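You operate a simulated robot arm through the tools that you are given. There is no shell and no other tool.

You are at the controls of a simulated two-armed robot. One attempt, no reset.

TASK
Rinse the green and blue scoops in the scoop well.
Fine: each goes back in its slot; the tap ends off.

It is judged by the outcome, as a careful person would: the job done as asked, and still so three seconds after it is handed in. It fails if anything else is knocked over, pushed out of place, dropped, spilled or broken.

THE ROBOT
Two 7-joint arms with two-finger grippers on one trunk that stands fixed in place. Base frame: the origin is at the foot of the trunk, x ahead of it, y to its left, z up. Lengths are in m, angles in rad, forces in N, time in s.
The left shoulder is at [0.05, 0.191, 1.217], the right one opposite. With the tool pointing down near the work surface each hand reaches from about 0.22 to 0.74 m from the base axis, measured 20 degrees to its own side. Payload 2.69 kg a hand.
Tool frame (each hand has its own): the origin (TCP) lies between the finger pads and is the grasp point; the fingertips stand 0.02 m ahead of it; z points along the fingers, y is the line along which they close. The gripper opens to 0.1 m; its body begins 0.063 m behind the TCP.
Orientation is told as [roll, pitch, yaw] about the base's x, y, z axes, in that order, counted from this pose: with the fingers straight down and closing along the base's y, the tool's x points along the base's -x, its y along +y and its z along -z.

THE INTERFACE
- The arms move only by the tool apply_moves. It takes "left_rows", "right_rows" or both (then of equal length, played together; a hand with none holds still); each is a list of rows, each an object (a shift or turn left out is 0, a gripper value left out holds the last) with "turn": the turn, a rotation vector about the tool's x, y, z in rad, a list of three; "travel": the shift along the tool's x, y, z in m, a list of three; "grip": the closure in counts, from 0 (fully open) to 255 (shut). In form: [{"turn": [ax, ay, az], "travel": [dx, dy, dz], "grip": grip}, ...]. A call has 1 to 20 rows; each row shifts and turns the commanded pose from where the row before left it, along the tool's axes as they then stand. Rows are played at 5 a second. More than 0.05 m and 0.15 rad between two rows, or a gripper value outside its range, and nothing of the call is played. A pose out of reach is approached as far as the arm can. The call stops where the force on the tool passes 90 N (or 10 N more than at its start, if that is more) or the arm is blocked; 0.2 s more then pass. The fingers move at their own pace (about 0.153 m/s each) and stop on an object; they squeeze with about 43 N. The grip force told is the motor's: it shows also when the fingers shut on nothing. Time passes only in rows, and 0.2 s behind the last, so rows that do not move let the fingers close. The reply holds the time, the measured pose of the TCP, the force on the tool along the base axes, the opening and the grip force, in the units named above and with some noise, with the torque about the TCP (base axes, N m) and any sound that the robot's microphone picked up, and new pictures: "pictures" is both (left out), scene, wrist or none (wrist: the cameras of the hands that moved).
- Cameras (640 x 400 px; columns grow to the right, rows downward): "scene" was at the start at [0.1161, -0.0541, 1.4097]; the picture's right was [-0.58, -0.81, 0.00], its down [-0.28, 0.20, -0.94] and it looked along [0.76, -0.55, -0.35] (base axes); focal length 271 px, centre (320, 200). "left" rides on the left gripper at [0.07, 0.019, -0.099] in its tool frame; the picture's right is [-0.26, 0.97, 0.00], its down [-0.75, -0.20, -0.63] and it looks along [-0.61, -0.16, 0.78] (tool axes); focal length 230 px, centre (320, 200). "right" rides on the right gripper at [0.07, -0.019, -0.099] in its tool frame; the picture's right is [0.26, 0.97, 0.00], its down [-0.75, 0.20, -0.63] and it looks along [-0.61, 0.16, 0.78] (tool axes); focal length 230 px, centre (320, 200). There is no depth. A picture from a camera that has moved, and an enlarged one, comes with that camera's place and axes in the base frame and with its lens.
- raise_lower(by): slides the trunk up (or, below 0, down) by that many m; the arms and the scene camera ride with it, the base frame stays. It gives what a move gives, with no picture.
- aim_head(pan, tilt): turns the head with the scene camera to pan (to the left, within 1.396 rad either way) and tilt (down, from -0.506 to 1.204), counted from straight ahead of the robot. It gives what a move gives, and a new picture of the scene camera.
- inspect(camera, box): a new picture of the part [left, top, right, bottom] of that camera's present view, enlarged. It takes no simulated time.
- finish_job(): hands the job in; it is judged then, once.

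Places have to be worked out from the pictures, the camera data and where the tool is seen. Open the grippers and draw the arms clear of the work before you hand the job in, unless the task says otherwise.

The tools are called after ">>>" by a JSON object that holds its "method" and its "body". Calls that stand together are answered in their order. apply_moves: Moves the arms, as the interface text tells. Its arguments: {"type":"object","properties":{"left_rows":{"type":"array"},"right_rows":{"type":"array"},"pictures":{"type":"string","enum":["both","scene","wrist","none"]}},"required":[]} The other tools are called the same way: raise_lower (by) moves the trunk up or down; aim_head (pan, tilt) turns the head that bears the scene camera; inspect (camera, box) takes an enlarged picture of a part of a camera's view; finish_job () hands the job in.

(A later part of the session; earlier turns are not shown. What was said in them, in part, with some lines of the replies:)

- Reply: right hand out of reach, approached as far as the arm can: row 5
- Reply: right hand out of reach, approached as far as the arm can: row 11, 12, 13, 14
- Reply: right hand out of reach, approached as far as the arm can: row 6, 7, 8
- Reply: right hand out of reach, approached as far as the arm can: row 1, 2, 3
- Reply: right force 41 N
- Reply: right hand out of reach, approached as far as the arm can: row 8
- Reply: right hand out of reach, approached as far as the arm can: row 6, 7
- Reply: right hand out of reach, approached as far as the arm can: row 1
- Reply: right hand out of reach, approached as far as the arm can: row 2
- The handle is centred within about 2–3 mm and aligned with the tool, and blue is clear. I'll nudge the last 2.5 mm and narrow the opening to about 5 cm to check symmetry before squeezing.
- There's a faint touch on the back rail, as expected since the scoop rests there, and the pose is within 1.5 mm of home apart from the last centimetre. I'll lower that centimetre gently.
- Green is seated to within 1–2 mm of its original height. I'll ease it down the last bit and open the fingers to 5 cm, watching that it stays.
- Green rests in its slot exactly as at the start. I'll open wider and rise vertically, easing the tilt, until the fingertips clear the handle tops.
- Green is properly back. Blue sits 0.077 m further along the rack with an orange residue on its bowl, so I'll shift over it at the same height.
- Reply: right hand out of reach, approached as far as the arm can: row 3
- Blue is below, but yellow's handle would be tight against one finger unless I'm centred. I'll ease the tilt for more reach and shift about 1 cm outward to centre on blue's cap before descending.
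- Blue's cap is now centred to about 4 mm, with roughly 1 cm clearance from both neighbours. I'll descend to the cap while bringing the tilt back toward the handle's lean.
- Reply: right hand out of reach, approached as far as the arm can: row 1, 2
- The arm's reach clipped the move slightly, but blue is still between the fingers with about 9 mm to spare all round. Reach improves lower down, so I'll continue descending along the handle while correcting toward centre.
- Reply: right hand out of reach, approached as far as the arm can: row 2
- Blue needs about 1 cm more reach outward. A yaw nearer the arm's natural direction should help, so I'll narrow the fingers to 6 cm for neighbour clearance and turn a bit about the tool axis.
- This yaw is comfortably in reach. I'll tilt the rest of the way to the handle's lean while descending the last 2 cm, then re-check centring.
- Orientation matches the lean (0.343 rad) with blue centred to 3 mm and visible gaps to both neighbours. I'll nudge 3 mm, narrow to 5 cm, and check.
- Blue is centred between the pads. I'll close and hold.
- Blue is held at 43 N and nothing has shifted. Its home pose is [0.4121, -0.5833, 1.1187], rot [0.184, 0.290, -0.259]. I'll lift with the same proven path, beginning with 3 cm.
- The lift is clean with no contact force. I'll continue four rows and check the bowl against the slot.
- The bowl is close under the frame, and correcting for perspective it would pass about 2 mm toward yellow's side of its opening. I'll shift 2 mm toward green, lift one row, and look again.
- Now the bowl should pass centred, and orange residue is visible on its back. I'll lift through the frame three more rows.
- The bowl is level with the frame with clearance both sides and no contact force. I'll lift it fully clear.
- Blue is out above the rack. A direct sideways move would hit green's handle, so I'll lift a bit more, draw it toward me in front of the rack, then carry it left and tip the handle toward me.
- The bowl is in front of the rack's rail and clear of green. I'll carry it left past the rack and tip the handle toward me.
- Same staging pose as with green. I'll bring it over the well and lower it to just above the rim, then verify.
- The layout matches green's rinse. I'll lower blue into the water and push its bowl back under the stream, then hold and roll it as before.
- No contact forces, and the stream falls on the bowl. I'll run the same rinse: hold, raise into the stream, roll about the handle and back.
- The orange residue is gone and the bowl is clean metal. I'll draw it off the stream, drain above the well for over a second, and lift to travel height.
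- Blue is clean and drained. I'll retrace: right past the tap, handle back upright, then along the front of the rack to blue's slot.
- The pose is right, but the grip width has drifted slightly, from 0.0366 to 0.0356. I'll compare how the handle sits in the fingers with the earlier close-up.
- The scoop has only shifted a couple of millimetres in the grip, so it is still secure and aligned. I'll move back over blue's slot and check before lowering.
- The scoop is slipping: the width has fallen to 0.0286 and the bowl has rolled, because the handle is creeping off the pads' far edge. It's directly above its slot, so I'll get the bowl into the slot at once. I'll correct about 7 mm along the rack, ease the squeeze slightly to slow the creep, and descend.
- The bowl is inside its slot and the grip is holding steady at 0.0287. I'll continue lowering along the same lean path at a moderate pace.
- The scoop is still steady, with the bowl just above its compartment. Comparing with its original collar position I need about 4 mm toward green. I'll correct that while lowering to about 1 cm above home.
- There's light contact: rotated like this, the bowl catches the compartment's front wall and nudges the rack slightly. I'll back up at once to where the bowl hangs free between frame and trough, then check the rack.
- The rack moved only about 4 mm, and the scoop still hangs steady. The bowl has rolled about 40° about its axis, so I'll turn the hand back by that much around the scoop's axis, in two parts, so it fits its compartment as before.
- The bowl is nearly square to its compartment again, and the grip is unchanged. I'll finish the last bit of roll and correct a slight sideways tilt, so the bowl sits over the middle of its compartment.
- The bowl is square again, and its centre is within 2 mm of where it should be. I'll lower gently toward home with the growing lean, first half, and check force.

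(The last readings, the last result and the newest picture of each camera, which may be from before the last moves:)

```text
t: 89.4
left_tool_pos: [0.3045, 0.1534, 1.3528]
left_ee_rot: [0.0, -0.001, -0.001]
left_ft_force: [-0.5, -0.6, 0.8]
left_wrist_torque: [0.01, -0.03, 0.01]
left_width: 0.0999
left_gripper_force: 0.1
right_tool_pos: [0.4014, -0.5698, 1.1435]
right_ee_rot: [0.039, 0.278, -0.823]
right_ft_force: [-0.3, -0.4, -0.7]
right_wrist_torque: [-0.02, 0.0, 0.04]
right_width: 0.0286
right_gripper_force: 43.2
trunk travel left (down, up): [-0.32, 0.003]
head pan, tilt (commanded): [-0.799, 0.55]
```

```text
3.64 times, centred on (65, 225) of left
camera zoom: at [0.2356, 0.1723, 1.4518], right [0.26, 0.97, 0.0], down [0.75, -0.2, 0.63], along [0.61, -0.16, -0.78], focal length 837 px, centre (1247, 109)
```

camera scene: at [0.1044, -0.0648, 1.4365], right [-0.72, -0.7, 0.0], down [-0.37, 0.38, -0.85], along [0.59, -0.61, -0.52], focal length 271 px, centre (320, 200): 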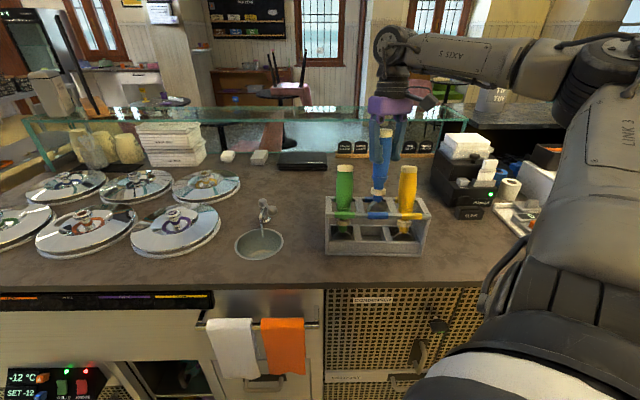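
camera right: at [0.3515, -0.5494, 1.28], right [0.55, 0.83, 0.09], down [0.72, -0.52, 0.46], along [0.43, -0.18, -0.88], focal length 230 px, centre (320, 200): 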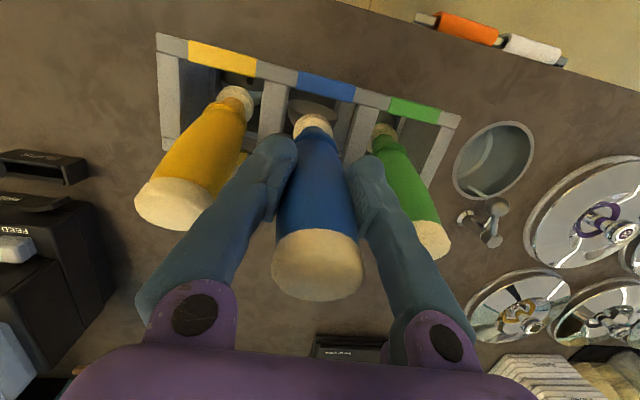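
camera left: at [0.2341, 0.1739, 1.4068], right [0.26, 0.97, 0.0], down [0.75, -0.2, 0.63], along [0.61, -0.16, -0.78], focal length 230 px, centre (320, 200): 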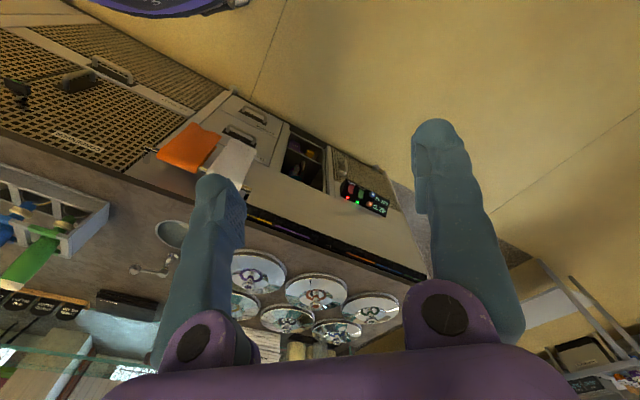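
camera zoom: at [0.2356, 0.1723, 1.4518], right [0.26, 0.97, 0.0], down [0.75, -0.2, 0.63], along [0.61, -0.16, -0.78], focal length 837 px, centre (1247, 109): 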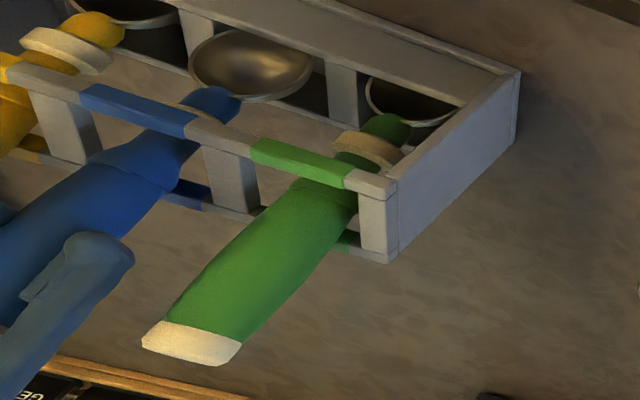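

The bowl is entering its compartment with no contact. I'll go down the remaining 2 cm.

>>> {"method": "apply_moves", "body": {"right_rows": [{"travel": [-0.0038, 0.0004, 0.0109], "turn": [0, 0.029, 0]}, {"travel": [-0.002, 0.0002, 0.0055], "turn": [0, 0.02, 0]}], "pictures": "none"}}

>>> {"method": "inspect", "body": {"camera": "scene", "box": [345, 195, 405, 250]}}

>>> {"method": "inspect", "body": {"camera": "left", "box": [0, 170, 130, 280]}}

```text
t: 90.0
left_tool_pos: [0.3046, 0.153, 1.353]
left_ee_rot: [0.0, -0.001, 0.003]
left_ft_force: [-0.1, 1.0, 0.3]
left_wrist_torque: [0.05, -0.03, 0.0]
left_width: 0.1002
left_gripper_force: 0.0
right_tool_pos: [0.4036, -0.5703, 1.1274]
right_ee_rot: [0.037, 0.327, -0.822]
right_ft_force: [1.8, -1.9, -2.0]
right_wrist_torque: [-0.33, -0.29, 0.0]
right_width: 0.0285
right_gripper_force: 43.4
trunk travel left (down, up): [-0.32, 0.003]
head pan, tilt (commanded): [-0.799, 0.55]
```

```text
7.27 times, centred on (375, 222) of scene
camera zoom: at [0.1032, -0.0643, 1.4366], right [-0.72, -0.7, 0.0], down [-0.36, 0.37, -0.85], along [0.59, -0.61, -0.52], focal length 1968 px, centre (-80, 36)
```

zoom: 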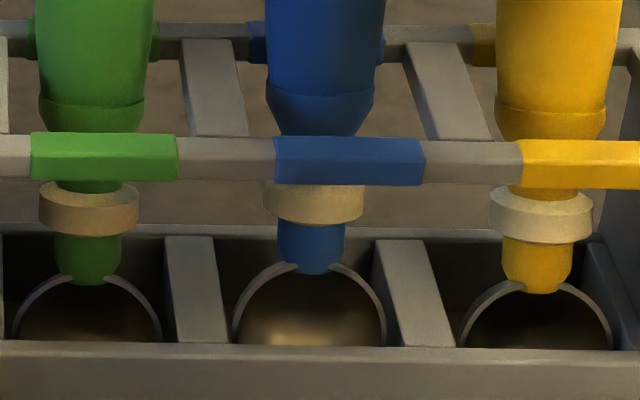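

```text
3.64 times, centred on (65, 225) of left
camera zoom: at [0.2354, 0.1722, 1.4518], right [0.26, 0.97, 0.0], down [0.75, -0.2, 0.63], along [0.61, -0.16, -0.78], focal length 837 px, centre (1247, 109)
```

zoom: 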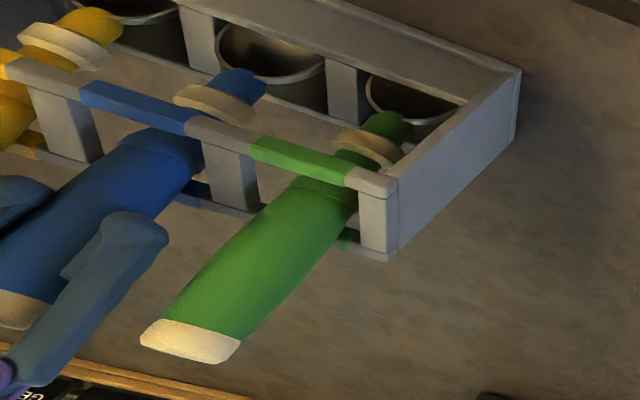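

The bowl is nearly seated but pressing the front wall a little, and it has nudged the rack about 6 mm toward me. I'll shift outward, so the handle leans on the back rail and carries the rack back, while easing down.

>>> {"method": "apply_moves", "body": {"right_rows": [{"travel": [-0.0038, 0, -0.0013]}, {"travel": [-0.0042, 0, 0.0008]}], "pictures": "none"}}

>>> {"method": "inspect", "body": {"camera": "scene", "box": [345, 195, 405, 250]}}

>>> {"method": "inspect", "body": {"camera": "scene", "box": [310, 130, 440, 260]}}

```text
t: 90.6
left_tool_pos: [0.3049, 0.1546, 1.3545]
left_ee_rot: [-0.003, 0.001, 0.003]
left_ft_force: [-0.5, -0.1, -0.1]
left_wrist_torque: [0.0, 0.01, -0.06]
left_width: 0.1002
left_gripper_force: 0.2
right_tool_pos: [0.4077, -0.5749, 1.1251]
right_ee_rot: [0.038, 0.327, -0.822]
right_ft_force: [-0.7, 1.3, 0.8]
right_wrist_torque: [0.1, 0.02, 0.02]
right_width: 0.0286
right_gripper_force: 42.8
trunk travel left (down, up): [-0.32, 0.003]
head pan, tilt (commanded): [-0.799, 0.55]
```

```text
7.27 times, centred on (375, 222) of scene
camera zoom: at [0.1029, -0.0638, 1.4367], right [-0.72, -0.7, 0.0], down [-0.36, 0.37, -0.85], along [0.59, -0.61, -0.52], focal length 1968 px, centre (-80, 36)
```

zoom: 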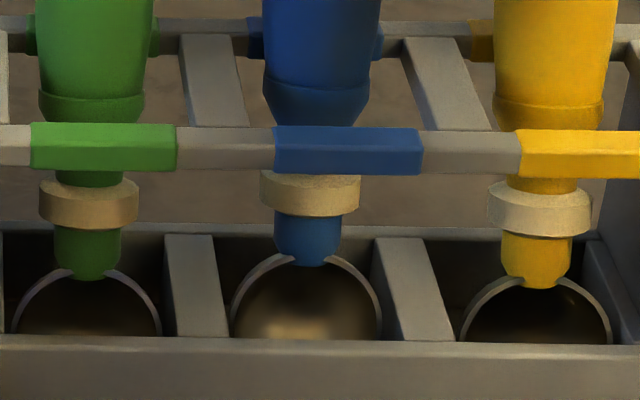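

```text
3.08 times, centred on (375, 195) of scene
camera zoom: at [0.1029, -0.0638, 1.4367], right [-0.72, -0.7, 0.0], down [-0.36, 0.37, -0.85], along [0.59, -0.61, -0.52], focal length 833 px, centre (151, 215)
```

zoom: 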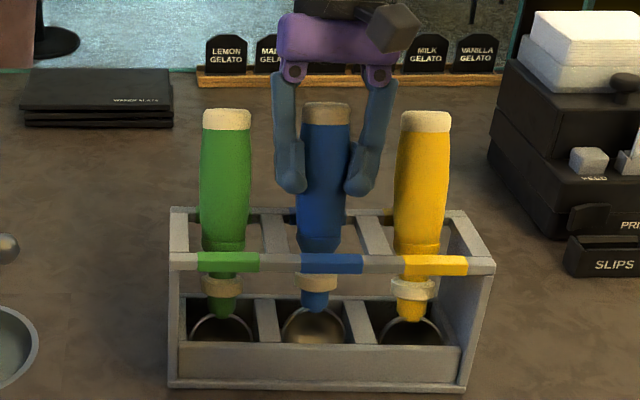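

Forces are down to about 1.5 N and the rail is back close to its original line. Blue is about 3–4 mm above full depth, so I'll ease it down along its axis.

>>> {"method": "apply_moves", "body": {"right_rows": [{"travel": [0, 0, 0.002]}, {"travel": [0, 0, 0.0018]}], "pictures": "none"}}

>>> {"method": "inspect", "body": {"camera": "scene", "box": [345, 195, 405, 250]}}

>>> {"method": "inspect", "body": {"camera": "left", "box": [0, 170, 130, 280]}}

```text
t: 91.2
left_tool_pos: [0.304, 0.1525, 1.3537]
left_ee_rot: [-0.001, -0.002, 0.001]
left_ft_force: [0.5, -0.1, 1.3]
left_wrist_torque: [0.01, -0.02, 0.02]
left_width: 0.1001
left_gripper_force: 0.0
right_tool_pos: [0.4072, -0.5729, 1.122]
right_ee_rot: [0.036, 0.328, -0.822]
right_ft_force: [-1.5, 1.4, 0.6]
right_wrist_torque: [0.03, 0.07, 0.02]
right_width: 0.0284
right_gripper_force: 43.5
trunk travel left (down, up): [-0.32, 0.003]
head pan, tilt (commanded): [-0.799, 0.55]
```

```text
7.27 times, centred on (375, 222) of scene
camera zoom: at [0.1028, -0.0638, 1.4367], right [-0.72, -0.7, 0.0], down [-0.36, 0.37, -0.85], along [0.59, -0.61, -0.52], focal length 1968 px, centre (-80, 36)
```

zoom: 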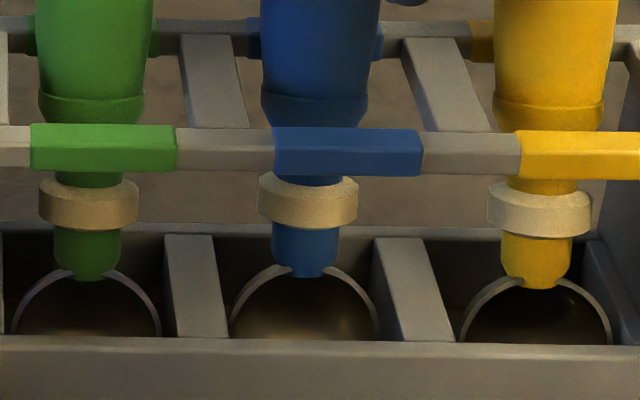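

```text
3.64 times, centred on (65, 225) of left
camera zoom: at [0.2349, 0.1727, 1.4519], right [0.26, 0.97, 0.0], down [0.75, -0.2, 0.63], along [0.61, -0.16, -0.78], focal length 837 px, centre (1247, 109)
```

zoom: 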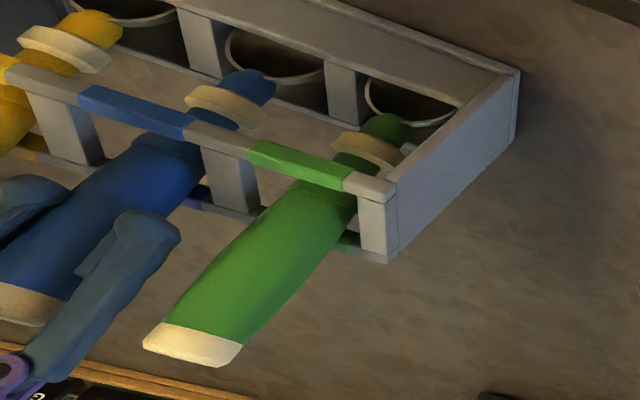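

Blue is at its original depth and slightly left in its compartment. I'll shift 2 mm to centre, then open the fingers only to about 4.8 cm so they don't touch the neighbours.

>>> {"method": "apply_moves", "body": {"right_rows": [{"travel": [0, -0.002, 0]}, {"grip": 160}, {"grip": 135}, {}], "pictures": "wrist"}}

>>> {"method": "inspect", "body": {"camera": "scene", "box": [310, 130, 440, 260]}}

>>> {"method": "inspect", "body": {"camera": "scene", "box": [345, 195, 405, 250]}}

>>> {"method": "inspect", "body": {"camera": "left", "box": [0, 170, 130, 280]}}

```text
t: 92.2
left_tool_pos: [0.304, 0.1536, 1.3533]
left_ee_rot: [0.001, 0.0, 0.002]
left_ft_force: [0.1, -0.2, 0.8]
left_wrist_torque: [0.0, -0.04, 0.0]
left_width: 0.0999
left_gripper_force: 0.1
right_tool_pos: [0.4048, -0.5744, 1.1221]
right_ee_rot: [0.038, 0.326, -0.823]
right_ft_force: [-0.7, 0.3, -0.2]
right_wrist_torque: [0.0, -0.01, -0.03]
right_width: 0.0473
right_gripper_force: 0.0
trunk travel left (down, up): [-0.32, 0.003]
head pan, tilt (commanded): [-0.799, 0.55]
camera right: at [0.366, -0.564, 1.2385], right [0.55, 0.83, 0.12], down [0.75, -0.55, 0.36], along [0.36, -0.11, -0.92], focal length 230 px, centre (320, 200)
```

right: 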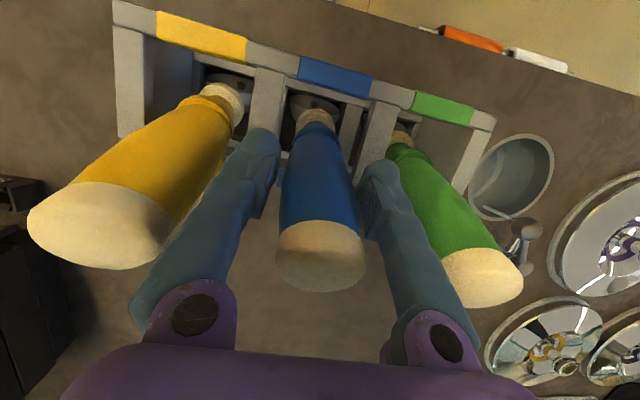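

```text
3.08 times, centred on (375, 195) of scene
camera zoom: at [0.1031, -0.0641, 1.4366], right [-0.72, -0.7, 0.0], down [-0.36, 0.37, -0.85], along [0.59, -0.61, -0.52], focal length 833 px, centre (151, 215)
```

zoom: 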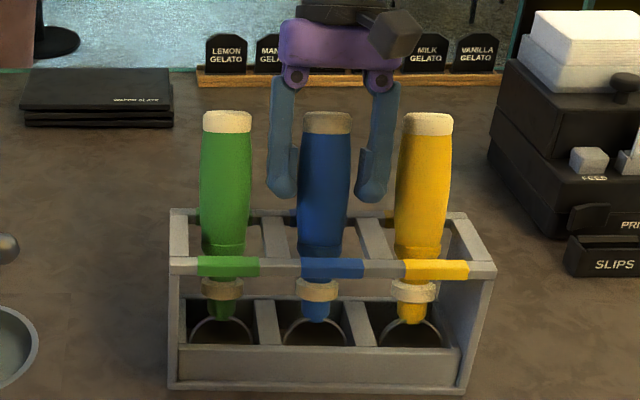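

```text
7.27 times, centred on (375, 222) of scene
camera zoom: at [0.1031, -0.0641, 1.4366], right [-0.72, -0.7, 0.0], down [-0.36, 0.37, -0.85], along [0.59, -0.61, -0.52], focal length 1968 px, centre (-80, 36)
```

zoom: 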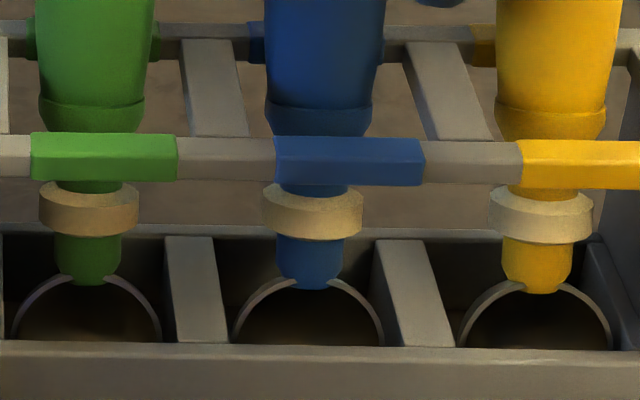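

```text
3.64 times, centred on (65, 225) of left
camera zoom: at [0.2353, 0.1724, 1.4518], right [0.26, 0.97, 0.0], down [0.75, -0.2, 0.63], along [0.61, -0.16, -0.78], focal length 837 px, centre (1247, 109)
```

zoom: 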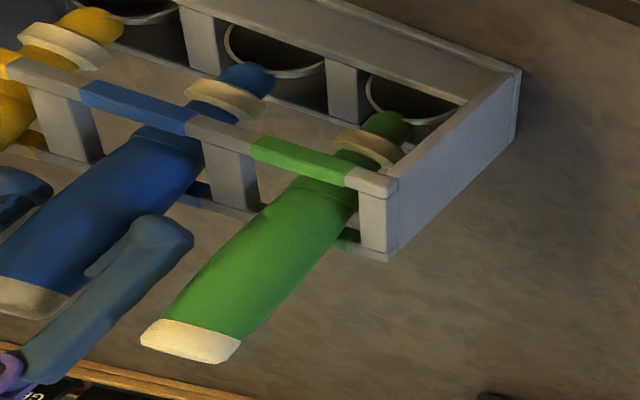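

Blue rests in its slot like its neighbours, bowl facing the same way. I'll withdraw the open fingers toward me, out of the gaps, and then up.

>>> {"method": "apply_moves", "body": {"right_rows": [{"travel": [0.012, 0, 0]}, {"travel": [0.02, 0, 0]}, {"travel": [0.03, 0, 0]}, {"travel": [0.02, 0, -0.03]}, {"travel": [0, 0, -0.04]}, {}]}}

>>> {"method": "inspect", "body": {"camera": "scene", "box": [310, 130, 440, 260]}}

>>> {"method": "inspect", "body": {"camera": "scene", "box": [345, 195, 405, 250]}}

```text
t: 93.6
left_tool_pos: [0.3042, 0.1535, 1.3536]
left_ee_rot: [-0.001, 0.001, 0.001]
left_ft_force: [-0.3, 0.9, 0.5]
left_wrist_torque: [0.02, -0.01, 0.04]
left_width: 0.1002
left_gripper_force: 0.0
right_tool_pos: [0.3648, -0.5383, 1.2132]
right_ee_rot: [0.037, 0.329, -0.824]
right_ft_force: [0.1, 0.3, -0.3]
right_wrist_torque: [0.03, 0.0, -0.01]
right_width: 0.0471
right_gripper_force: 0.0
trunk travel left (down, up): [-0.32, 0.003]
head pan, tilt (commanded): [-0.799, 0.55]
camera scene: at [0.1029, -0.0645, 1.4366], right [-0.72, -0.7, 0.0], down [-0.36, 0.37, -0.85], along [0.59, -0.61, -0.52], focal length 271 px, centre (320, 200)
camera right: at [0.3263, -0.5262, 1.3303], right [0.55, 0.83, 0.12], down [0.75, -0.55, 0.36], along [0.36, -0.11, -0.92], focal length 230 px, centre (320, 200)
```

scene: 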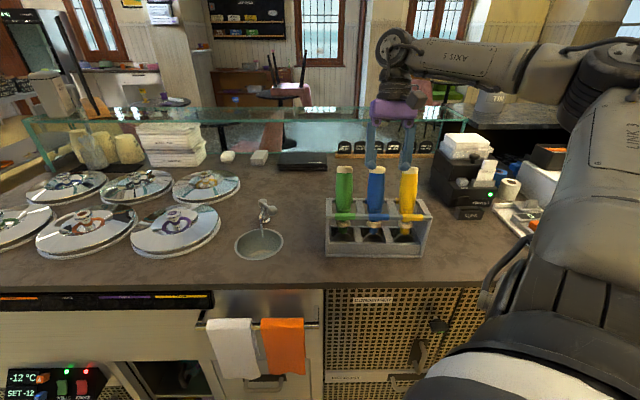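
right: 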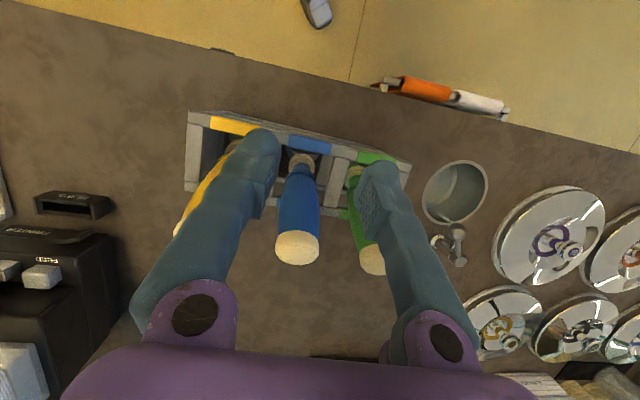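

```text
3.08 times, centred on (375, 195) of scene
camera zoom: at [0.1029, -0.0645, 1.4366], right [-0.72, -0.7, 0.0], down [-0.36, 0.37, -0.85], along [0.59, -0.61, -0.52], focal length 833 px, centre (151, 215)
```

zoom: 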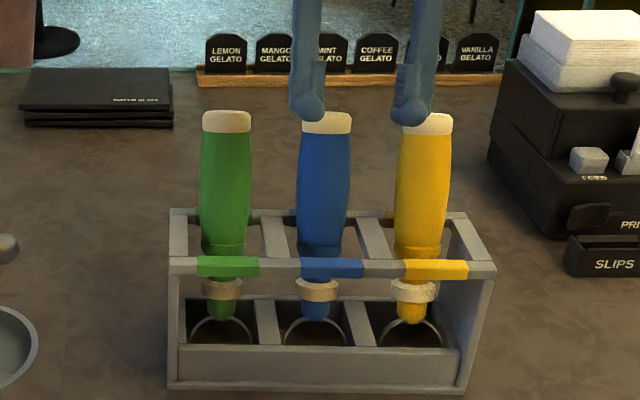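

```text
7.27 times, centred on (375, 222) of scene
camera zoom: at [0.1029, -0.0645, 1.4366], right [-0.72, -0.7, 0.0], down [-0.36, 0.37, -0.85], along [0.59, -0.61, -0.52], focal length 1968 px, centre (-80, 36)
```

zoom: 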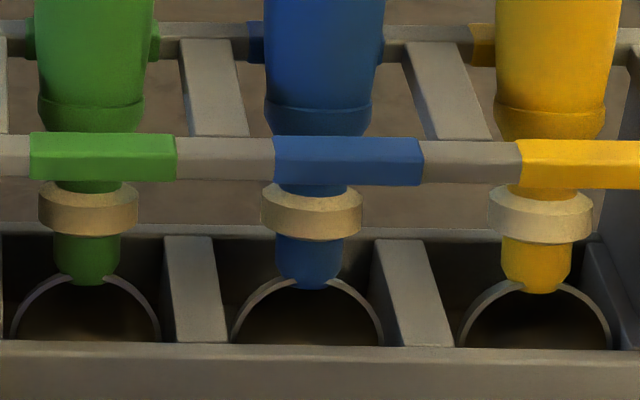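

All three scoops are seated. Now for the tap: I'll back the hand away from the rack, level it, swing it over near the well, set yaw 0 with an outward tilt, and open to 6 cm.

>>> {"method": "apply_moves", "body": {"right_rows": [{"travel": [0.03, 0, 0], "grip": 102}, {"travel": [0.03, 0, 0]}, {"turn": [0, -0.11, 0]}, {"turn": [0, -0.11, 0]}, {"turn": [0, -0.109, 0]}, {"travel": [0, 0.04, 0]}, {"travel": [0, 0.04, 0]}, {"travel": [0, 0.04, 0]}, {"travel": [0, 0.04, 0]}, {"travel": [0, 0.04, 0]}, {"turn": [0, 0, -0.137]}, {"turn": [0, 0, -0.137]}, {"turn": [0, 0, -0.137]}, {"turn": [0, 0, -0.137]}, {"turn": [0, 0, -0.137]}, {"turn": [0, 0, -0.137]}, {"turn": [0, -0.146, 0]}, {"turn": [0, -0.146, 0]}, {"turn": [0, -0.146, 0]}]}}

```text
t: 97.6
left_tool_pos: [0.3039, 0.1532, 1.3536]
left_ee_rot: [0.002, 0.001, 0.0]
left_ft_force: [0.0, -0.1, 1.3]
left_wrist_torque: [0.01, -0.03, -0.01]
left_width: 0.1
left_gripper_force: 0.0
right_tool_pos: [0.4743, -0.3607, 1.2417]
right_ee_rot: [0.027, -0.469, -0.023]
right_ft_force: [-0.1, -0.7, 0.1]
right_wrist_torque: [0.02, -0.03, 0.0]
right_width: 0.0598
right_gripper_force: 0.1
trunk travel left (down, up): [-0.32, 0.003]
head pan, tilt (commanded): [-0.799, 0.55]
camera scene: at [0.1023, -0.0645, 1.4367], right [-0.72, -0.7, 0.0], down [-0.36, 0.37, -0.85], along [0.59, -0.61, -0.52], focal length 271 px, centre (320, 200)
camera right: at [0.368, -0.3787, 1.2984], right [-0.22, 0.97, -0.09], down [0.39, 0.18, 0.91], along [0.9, 0.16, -0.41], focal length 230 px, centre (320, 200)
```

scene: 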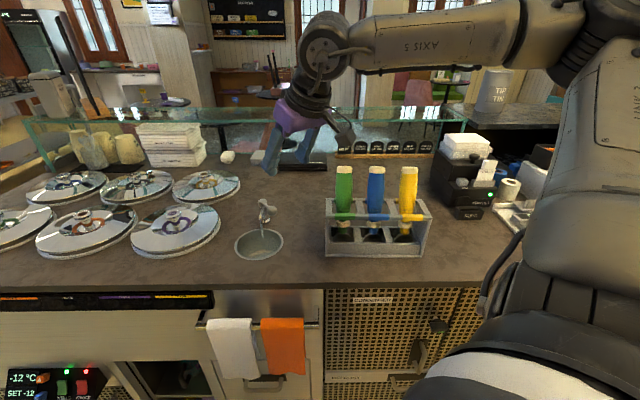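
right: 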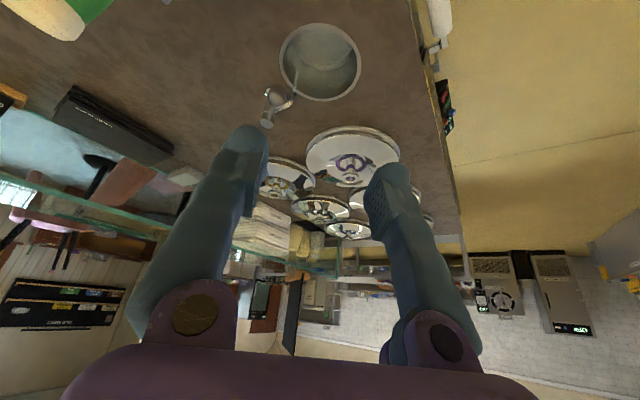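

The stream is still running. I'll move to above the lever's ball with the fingers straddling it along y, and check.

>>> {"method": "apply_moves", "body": {"right_rows": [{"travel": [-0.0249, -0.0105, 0.0303]}, {"travel": [-0.0249, -0.0105, 0.0303]}, {"travel": [-0.0249, -0.0105, 0.0303]}, {"travel": [-0.0249, -0.0105, 0.0303]}, {}], "pictures": "wrist"}}

>>> {"method": "inspect", "body": {"camera": "right", "box": [200, 0, 440, 200]}}

>>> {"method": "inspect", "body": {"camera": "scene", "box": [220, 150, 320, 270]}}

```text
t: 98.8
left_tool_pos: [0.3033, 0.1533, 1.3532]
left_ee_rot: [-0.003, 0.0, 0.001]
left_ft_force: [-0.3, 0.1, 0.1]
left_wrist_torque: [-0.04, -0.04, 0.02]
left_width: 0.1
left_gripper_force: 0.0
right_tool_pos: [0.6174, -0.403, 1.1769]
right_ee_rot: [0.025, -0.466, -0.023]
right_ft_force: [-0.9, 0.0, 0.6]
right_wrist_torque: [0.0, -0.01, 0.0]
right_width: 0.0602
right_gripper_force: 0.1
trunk travel left (down, up): [-0.32, 0.003]
head pan, tilt (commanded): [-0.799, 0.55]
camera right: at [0.512, -0.4211, 1.2338], right [-0.22, 0.97, -0.09], down [0.39, 0.18, 0.9], along [0.89, 0.16, -0.42], focal length 230 px, centre (320, 200)
```

right: 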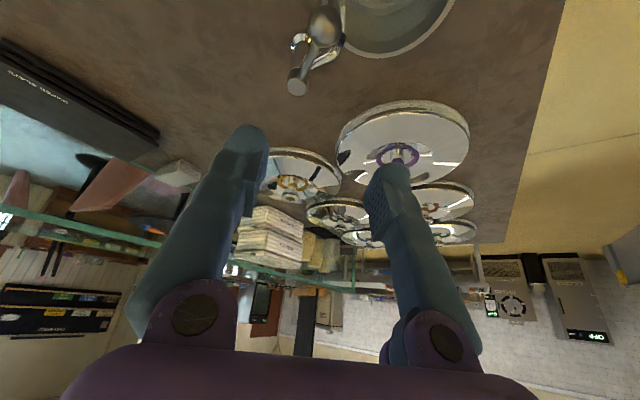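

```text
2.00 times, centred on (320, 100) of right
camera zoom: at [0.512, -0.4211, 1.2338], right [-0.22, 0.97, -0.09], down [0.39, 0.18, 0.9], along [0.89, 0.16, -0.42], focal length 460 px, centre (320, 400)
```

zoom: 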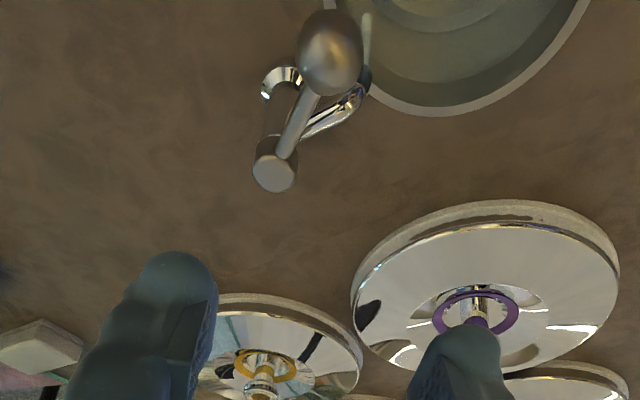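

```text
3.33 times, centred on (270, 210) of scene
camera zoom: at [0.1022, -0.0639, 1.4368], right [-0.72, -0.7, 0.0], down [-0.36, 0.37, -0.85], along [0.59, -0.61, -0.52], focal length 902 px, centre (487, 167)
```

zoom: 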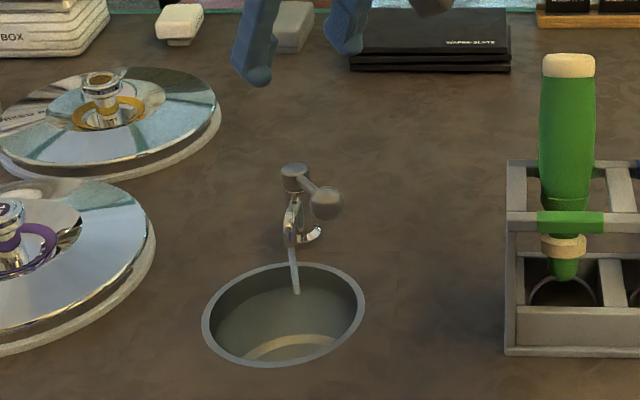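

The ball is at [0.624, -0.413, 1.026] with the water on. I'll lower the fingers so the ball is captive between them.

>>> {"method": "apply_moves", "body": {"right_rows": [{"travel": [0.0163, -0.0049, 0.0316]}, {"travel": [0.0163, -0.0049, 0.0316]}, {"travel": [0.0163, 0, 0.0316]}, {"travel": [0.0163, 0, 0.0316]}], "pictures": "wrist"}}

>>> {"method": "inspect", "body": {"camera": "right", "box": [220, 60, 420, 220]}}

>>> {"method": "inspect", "body": {"camera": "scene", "box": [220, 150, 320, 270]}}

```text
t: 99.8
left_tool_pos: [0.3057, 0.1531, 1.3532]
left_ee_rot: [0.0, 0.001, 0.0]
left_ft_force: [-0.2, -1.0, 0.1]
left_wrist_torque: [0.0, 0.01, 0.0]
left_width: 0.0998
left_gripper_force: 0.1
right_tool_pos: [0.6168, -0.4112, 1.0315]
right_ee_rot: [0.026, -0.465, -0.022]
right_ft_force: [-0.1, 0.2, 0.8]
right_wrist_torque: [0.01, 0.03, -0.04]
right_width: 0.0596
right_gripper_force: 0.1
trunk travel left (down, up): [-0.32, 0.003]
head pan, tilt (commanded): [-0.799, 0.55]
camera right: at [0.5105, -0.4276, 1.0893], right [-0.22, 0.97, -0.09], down [0.39, 0.18, 0.9], along [0.89, 0.16, -0.42], focal length 230 px, centre (320, 200)
```

right: 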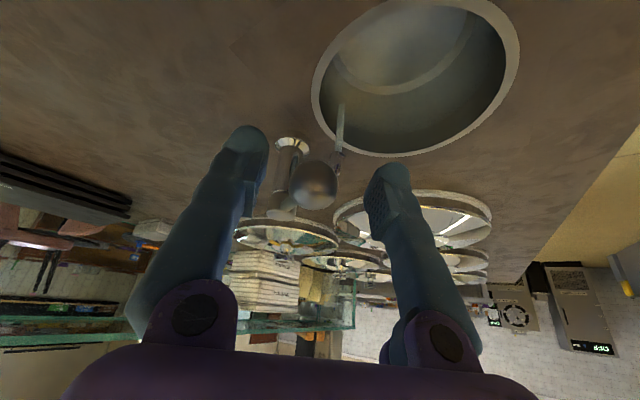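

```text
2.50 times, centred on (320, 140) of right
camera zoom: at [0.5105, -0.4276, 1.0893], right [-0.22, 0.97, -0.09], down [0.39, 0.18, 0.9], along [0.89, 0.16, -0.42], focal length 575 px, centre (320, 350)
```

zoom: 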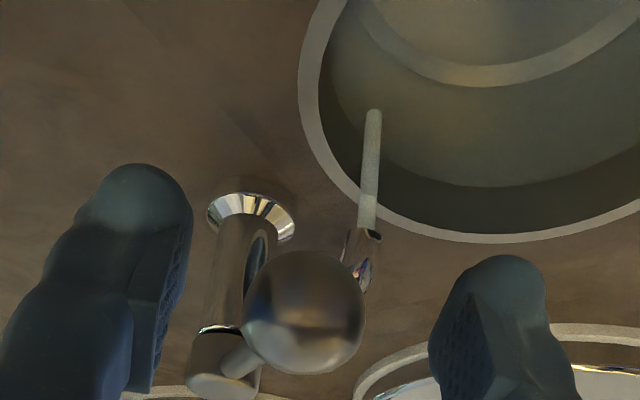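

```text
3.33 times, centred on (270, 210) of scene
camera zoom: at [0.1037, -0.0644, 1.4366], right [-0.72, -0.7, 0.0], down [-0.36, 0.37, -0.85], along [0.59, -0.61, -0.52], focal length 902 px, centre (487, 167)
```

zoom: 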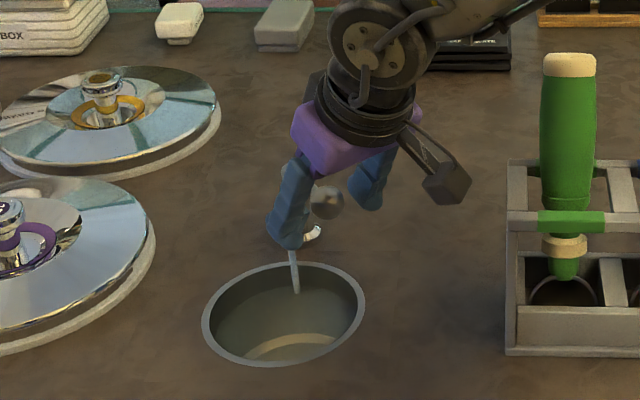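

The ball is captive. I'll push it back toward closed along its arc (−y), watching the force as it nears the stop.

>>> {"method": "apply_moves", "body": {"right_rows": [{"travel": [0, -0.017, 0]}, {"travel": [-0.0009, -0.015, 0.0004]}, {"travel": [-0.0018, -0.015, 0.0009]}, {"travel": [-0.0036, -0.012, 0.0018]}], "pictures": "wrist"}}

>>> {"method": "inspect", "body": {"camera": "right", "box": [220, 60, 420, 220]}}

>>> {"method": "inspect", "body": {"camera": "scene", "box": [220, 150, 320, 270]}}

```text
t: 100.8
left_tool_pos: [0.3046, 0.1534, 1.3536]
left_ee_rot: [0.001, 0.002, 0.002]
left_ft_force: [-0.3, 0.9, 0.1]
left_wrist_torque: [-0.03, 0.0, -0.03]
left_width: 0.1001
left_gripper_force: 0.0
right_tool_pos: [0.6238, -0.4692, 1.0322]
right_ee_rot: [0.027, -0.466, -0.022]
right_ft_force: [-1.0, -0.6, -0.1]
right_wrist_torque: [0.0, 0.0, -0.03]
right_width: 0.0601
right_gripper_force: 0.0
trunk travel left (down, up): [-0.32, 0.003]
head pan, tilt (commanded): [-0.799, 0.55]
camera right: at [0.517, -0.4864, 1.0907], right [-0.22, 0.97, -0.09], down [0.39, 0.17, 0.9], along [0.89, 0.16, -0.42], focal length 230 px, centre (320, 200)
```

right: 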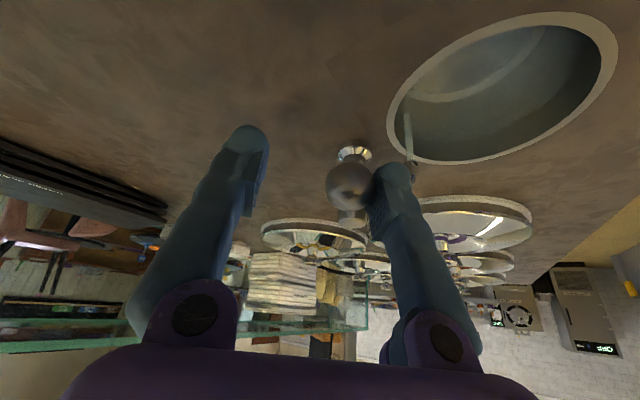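

```text
2.50 times, centred on (320, 140) of right
camera zoom: at [0.517, -0.4864, 1.0907], right [-0.22, 0.97, -0.09], down [0.39, 0.17, 0.9], along [0.89, 0.16, -0.42], focal length 575 px, centre (320, 350)
```

zoom: 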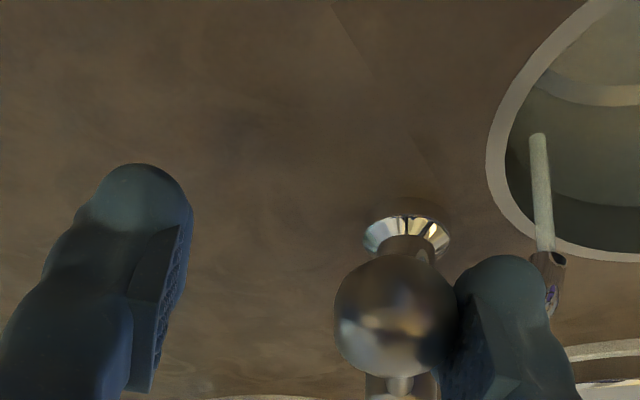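

```text
3.33 times, centred on (270, 210) of scene
camera zoom: at [0.1033, -0.0643, 1.4366], right [-0.72, -0.7, 0.0], down [-0.36, 0.37, -0.85], along [0.59, -0.61, -0.52], focal length 902 px, centre (487, 167)
```

zoom: 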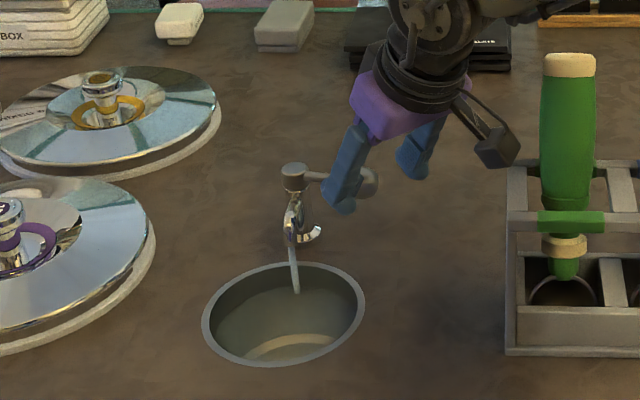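

The lever is following, with the water still running. I'll continue in smaller steps to the closed stop.

>>> {"method": "apply_moves", "body": {"right_rows": [{"travel": [-0.0036, -0.01, 0.0018]}, {"travel": [-0.0036, -0.008, 0.0018]}, {"travel": [-0.0018, -0.004, 0.0009]}], "pictures": "wrist"}}

>>> {"method": "inspect", "body": {"camera": "right", "box": [220, 60, 420, 220]}}

>>> {"method": "inspect", "body": {"camera": "scene", "box": [220, 150, 320, 270]}}

```text
t: 101.6
left_tool_pos: [0.3047, 0.1536, 1.3537]
left_ee_rot: [0.0, 0.0, 0.002]
left_ft_force: [-0.3, 0.8, 0.3]
left_wrist_torque: [0.02, 0.04, 0.02]
left_width: 0.1002
left_gripper_force: 0.1
right_tool_pos: [0.6335, -0.491, 1.0308]
right_ee_rot: [0.028, -0.467, -0.022]
right_ft_force: [0.2, 0.3, -0.6]
right_wrist_torque: [0.05, 0.02, 0.03]
right_width: 0.0602
right_gripper_force: 0.3
trunk travel left (down, up): [-0.32, 0.003]
head pan, tilt (commanded): [-0.799, 0.55]
camera right: at [0.5262, -0.5086, 1.0901], right [-0.22, 0.97, -0.09], down [0.39, 0.18, 0.9], along [0.89, 0.16, -0.42], focal length 230 px, centre (320, 200)
```

right: 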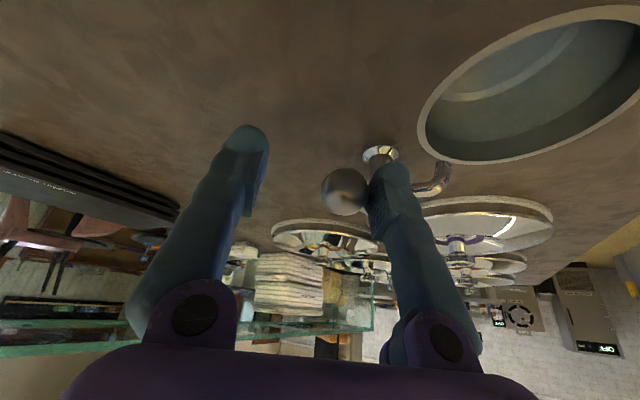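

```text
2.50 times, centred on (320, 140) of right
camera zoom: at [0.5262, -0.5086, 1.0901], right [-0.22, 0.97, -0.09], down [0.39, 0.18, 0.9], along [0.89, 0.16, -0.42], focal length 575 px, centre (320, 350)
```

zoom: 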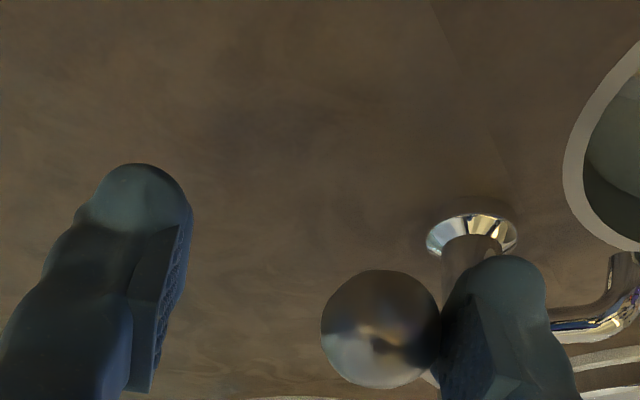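

```text
3.33 times, centred on (270, 210) of scene
camera zoom: at [0.1031, -0.0642, 1.4366], right [-0.72, -0.7, 0.0], down [-0.36, 0.37, -0.85], along [0.59, -0.61, -0.52], focal length 902 px, centre (487, 167)
```

zoom: 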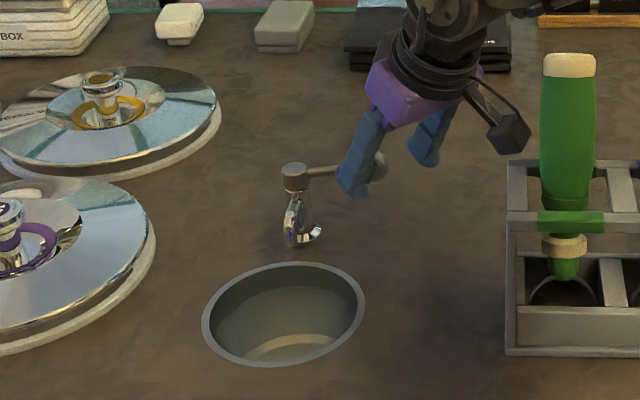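

The stream has stopped and the lever is back nearly parallel to the rack. I'll press a few more millimetres to be sure it reaches its closed stop.

>>> {"method": "apply_moves", "body": {"right_rows": [{"travel": [-0.0018, -0.003, 0.0009]}, {"travel": [-0.0009, -0.002, 0.0004]}], "pictures": "none"}}

>>> {"method": "inspect", "body": {"camera": "scene", "box": [220, 150, 320, 270]}}

>>> {"method": "inspect", "body": {"camera": "left", "box": [90, 180, 210, 290]}}

```text
t: 102.2
left_tool_pos: [0.3034, 0.1539, 1.3545]
left_ee_rot: [-0.001, 0.0, 0.002]
left_ft_force: [-0.1, -0.5, 0.4]
left_wrist_torque: [0.0, 0.01, 0.02]
left_width: 0.1
left_gripper_force: 0.1
right_tool_pos: [0.6332, -0.4948, 1.0318]
right_ee_rot: [0.025, -0.463, -0.021]
right_ft_force: [-13.1, 8.0, -1.6]
right_wrist_torque: [-0.11, 0.24, 0.62]
right_width: 0.0647
right_gripper_force: 3.4
trunk travel left (down, up): [-0.32, 0.003]
head pan, tilt (commanded): [-0.799, 0.55]
```

```text
3.33 times, centred on (270, 210) of scene
camera zoom: at [0.1014, -0.0632, 1.4368], right [-0.72, -0.7, 0.0], down [-0.36, 0.37, -0.85], along [0.6, -0.61, -0.52], focal length 902 px, centre (487, 167)
```

zoom: 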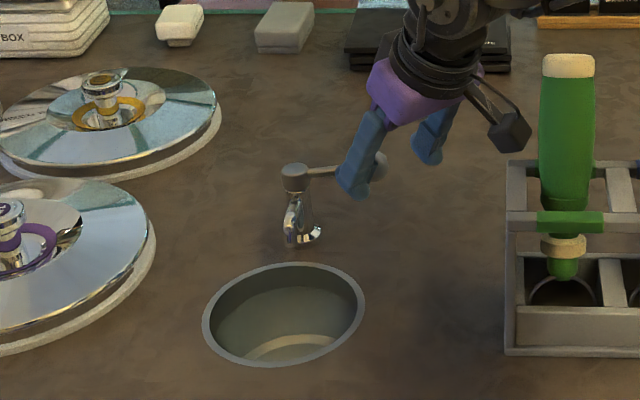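

```text
3.64 times, centred on (150, 235) of left
camera zoom: at [0.2335, 0.1734, 1.452], right [0.26, 0.97, 0.0], down [0.75, -0.2, 0.63], along [0.61, -0.16, -0.78], focal length 837 px, centre (938, 73)
```

zoom: 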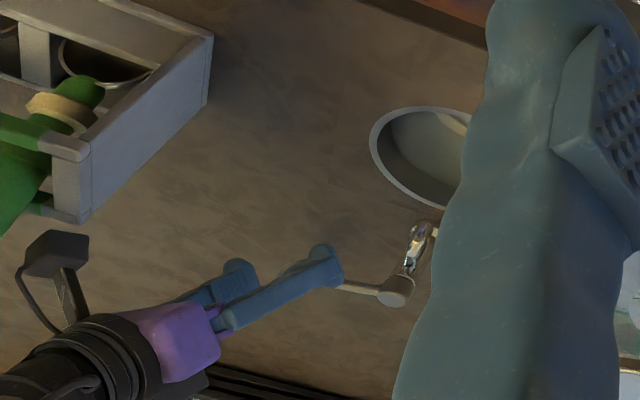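

The lever is against its closed stop and the water is off. I'll back off the ball, centre it in the gap, and rise straight up clear of the tap.

>>> {"method": "apply_moves", "body": {"right_rows": [{"travel": [0.0027, 0.008, -0.0013]}, {"travel": [0, 0.009, 0]}, {"travel": [-0.0163, 0, -0.0316]}, {"travel": [-0.0163, 0, -0.0316]}, {"travel": [-0.0163, 0, -0.0316]}, {"travel": [-0.0163, 0, -0.0316]}, {}], "pictures": "both"}}

>>> {"method": "inspect", "body": {"camera": "scene", "box": [220, 150, 320, 270]}}

>>> {"method": "inspect", "body": {"camera": "scene", "box": [315, 140, 443, 250]}}

```text
t: 103.8
left_tool_pos: [0.3041, 0.153, 1.3535]
left_ee_rot: [0.0, 0.0, 0.002]
left_ft_force: [0.1, 0.0, -0.4]
left_wrist_torque: [-0.04, 0.04, 0.0]
left_width: 0.1001
left_gripper_force: 0.1
right_tool_pos: [0.6343, -0.483, 1.1744]
right_ee_rot: [0.027, -0.464, -0.024]
right_ft_force: [0.2, 0.4, 0.4]
right_wrist_torque: [0.02, 0.01, 0.02]
right_width: 0.0601
right_gripper_force: 0.0
trunk travel left (down, up): [-0.32, 0.003]
head pan, tilt (commanded): [-0.799, 0.55]
camera scene: at [0.1034, -0.0644, 1.4366], right [-0.72, -0.7, 0.0], down [-0.36, 0.37, -0.85], along [0.59, -0.61, -0.52], focal length 271 px, centre (320, 200)
camera right: at [0.5277, -0.4993, 1.2324], right [-0.22, 0.97, -0.09], down [0.39, 0.17, 0.9], along [0.89, 0.16, -0.42], focal length 230 px, centre (320, 200)
```

scene: 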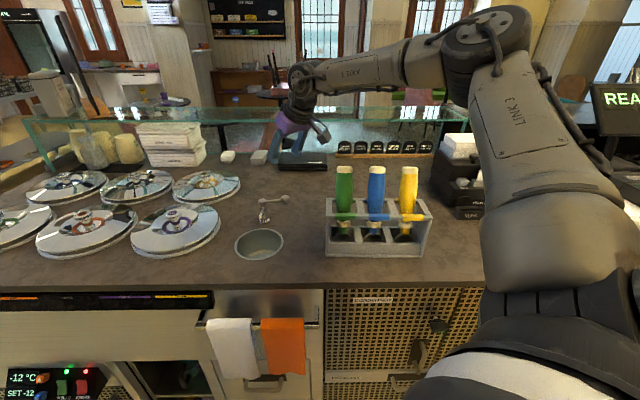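
right: 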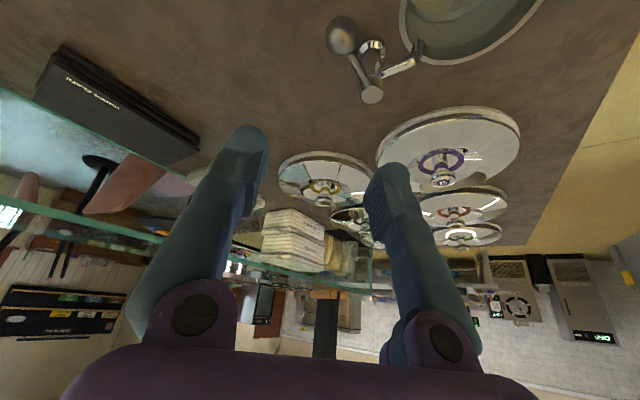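

```text
3.33 times, centred on (270, 210) of scene
camera zoom: at [0.1034, -0.0644, 1.4366], right [-0.72, -0.7, 0.0], down [-0.36, 0.37, -0.85], along [0.59, -0.61, -0.52], focal length 902 px, centre (487, 167)
```

zoom: 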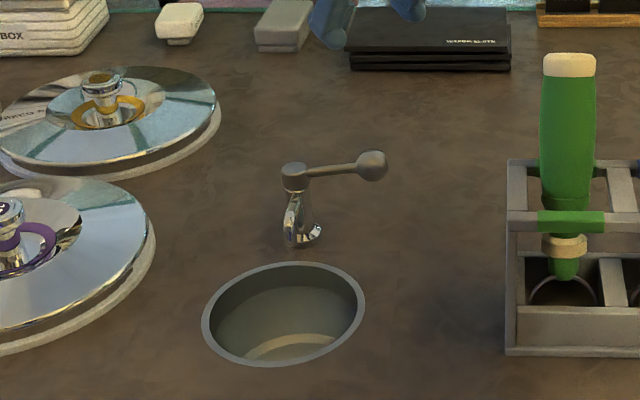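

```text
3.64 times, centred on (379, 195) of scene
camera zoom: at [0.1034, -0.0644, 1.4366], right [-0.72, -0.7, 0.0], down [-0.36, 0.37, -0.85], along [0.59, -0.61, -0.52], focal length 984 px, centre (106, 218)
```

zoom: 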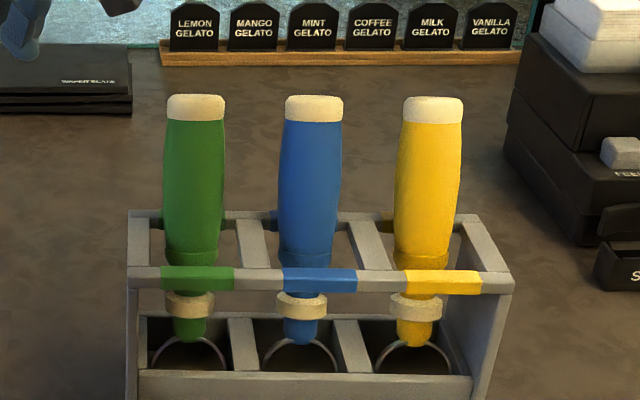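

The tap is off with no stream, its lever parallel as at the start, and all three scoops sit evenly in their slots. The rack is only about 7 mm from where it stood, so I'll leave it undisturbed. Now I'll open the gripper and draw the right arm back clear of the work.

>>> {"method": "apply_moves", "body": {"right_rows": [{"travel": [-0.0075, 0.0333, -0.0149]}, {"travel": [-0.0075, 0.0333, -0.0149]}, {"travel": [-0.0075, 0.0333, -0.0149]}, {"travel": [0.0373, 0, -0.0186], "grip": 0}, {"travel": [0.0373, 0, -0.0186]}, {"travel": [0.0373, 0, -0.0186]}, {"travel": [0.0373, 0, -0.0186]}, {"travel": [0.0373, 0, -0.0186]}, {"travel": [0.0373, 0, -0.0186]}, {"turn": [0, 0.145, 0]}, {"turn": [0, 0.145, 0]}, {"turn": [0, 0.145, 0]}, {"travel": [0.0325, 0.025, -0.015]}, {"travel": [0.0325, 0.025, -0.015]}, {"travel": [0.0325, 0.025, -0.015]}, {"travel": [0.0325, 0.025, -0.015]}, {}]}}

>>> {"method": "inspect", "body": {"camera": "scene", "box": [220, 140, 440, 270]}}

>>> {"method": "inspect", "body": {"camera": "right", "box": [0, 0, 320, 300]}}

```text
t: 107.4
left_tool_pos: [0.3048, 0.1528, 1.3542]
left_ee_rot: [-0.001, 0.001, 0.001]
left_ft_force: [0.9, 0.4, 0.2]
left_wrist_torque: [0.03, 0.01, 0.02]
left_width: 0.1
left_gripper_force: 0.1
right_tool_pos: [0.255, -0.2805, 1.2819]
right_ee_rot: [0.024, -0.03, -0.013]
right_ft_force: [0.1, -1.4, -0.2]
right_wrist_torque: [0.03, 0.04, -0.01]
right_width: 0.0999
right_gripper_force: 0.0
trunk travel left (down, up): [-0.32, 0.003]
head pan, tilt (commanded): [-0.799, 0.55]
camera scene: at [0.1038, -0.0646, 1.4365], right [-0.72, -0.7, 0.0], down [-0.36, 0.38, -0.85], along [0.59, -0.61, -0.52], focal length 271 px, centre (320, 200)
camera right: at [0.1823, -0.2976, 1.3815], right [-0.25, 0.97, 0.01], down [0.73, 0.18, 0.66], along [0.63, 0.17, -0.75], focal length 230 px, centre (320, 200)
```

scene: 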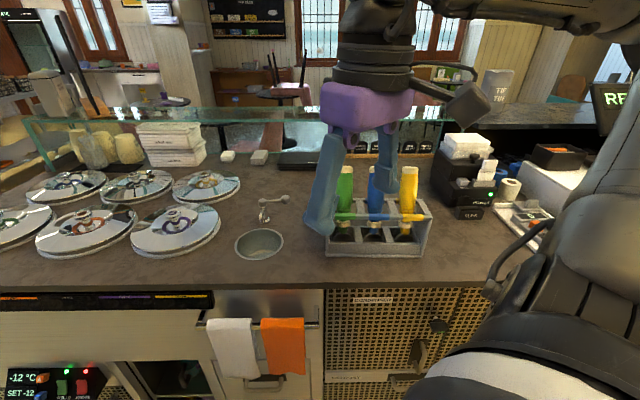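
right: 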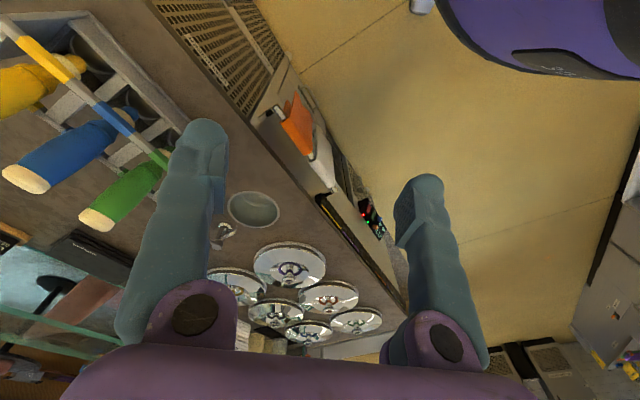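

```text
2.91 times, centred on (330, 205) of scene
camera zoom: at [0.1038, -0.0646, 1.4365], right [-0.72, -0.7, 0.0], down [-0.36, 0.38, -0.85], along [0.59, -0.61, -0.52], focal length 787 px, centre (291, 186)
```

zoom: 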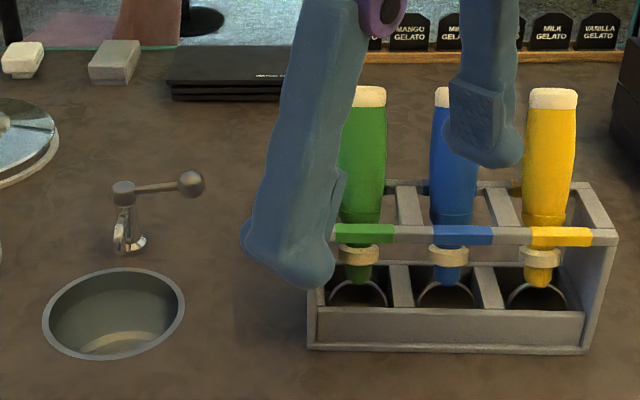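

```text
1.33 times, centred on (160, 150) of right
camera zoom: at [0.1823, -0.2976, 1.3815], right [-0.25, 0.97, 0.01], down [0.73, 0.18, 0.66], along [0.63, 0.17, -0.75], focal length 307 px, centre (533, 267)
```

zoom: 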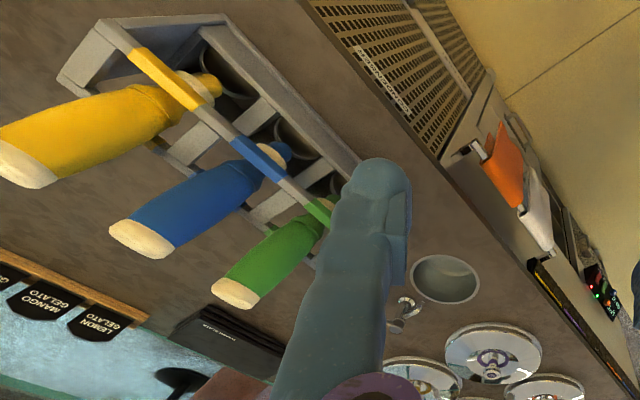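

Everything is at rest. Green and blue are clean and back in their own slots, yellow is untouched, the tap is off, the counter is dry, and both grippers are open and clear. I'm handing the job in.

>>> {"method": "finish_job", "body": {}}

```text
The job is handed in.
```

The green and blue scoops are both rinsed and back in their own slots, and the tap is off. I haven't seen the judge's result.

- **Rinsing:** I held each bowl in the well under the running water and rolled it. The brown residue on green and the orange residue on blue were gone when I lifted them out.
- **Tap:** The stream has stopped, and the lever is against its closed stop, as it was at the start.
- **Blue scoop slip:** On the way back, blue slipped and rolled about 40° in the gripper. I got it into its slot without dropping it and turned it back the right way. It now sits evenly with the others.
- **Rack moved slightly:** While I seated blue, its bowl caught the front wall of its compartment. That pushed the rack about 6–8 mm toward the robot. I left it there, since pushing it back risked disturbing the scoops.

I didn't touch the yellow scoop, and I saw no water on the counter. Both grippers are open and clear of the work.
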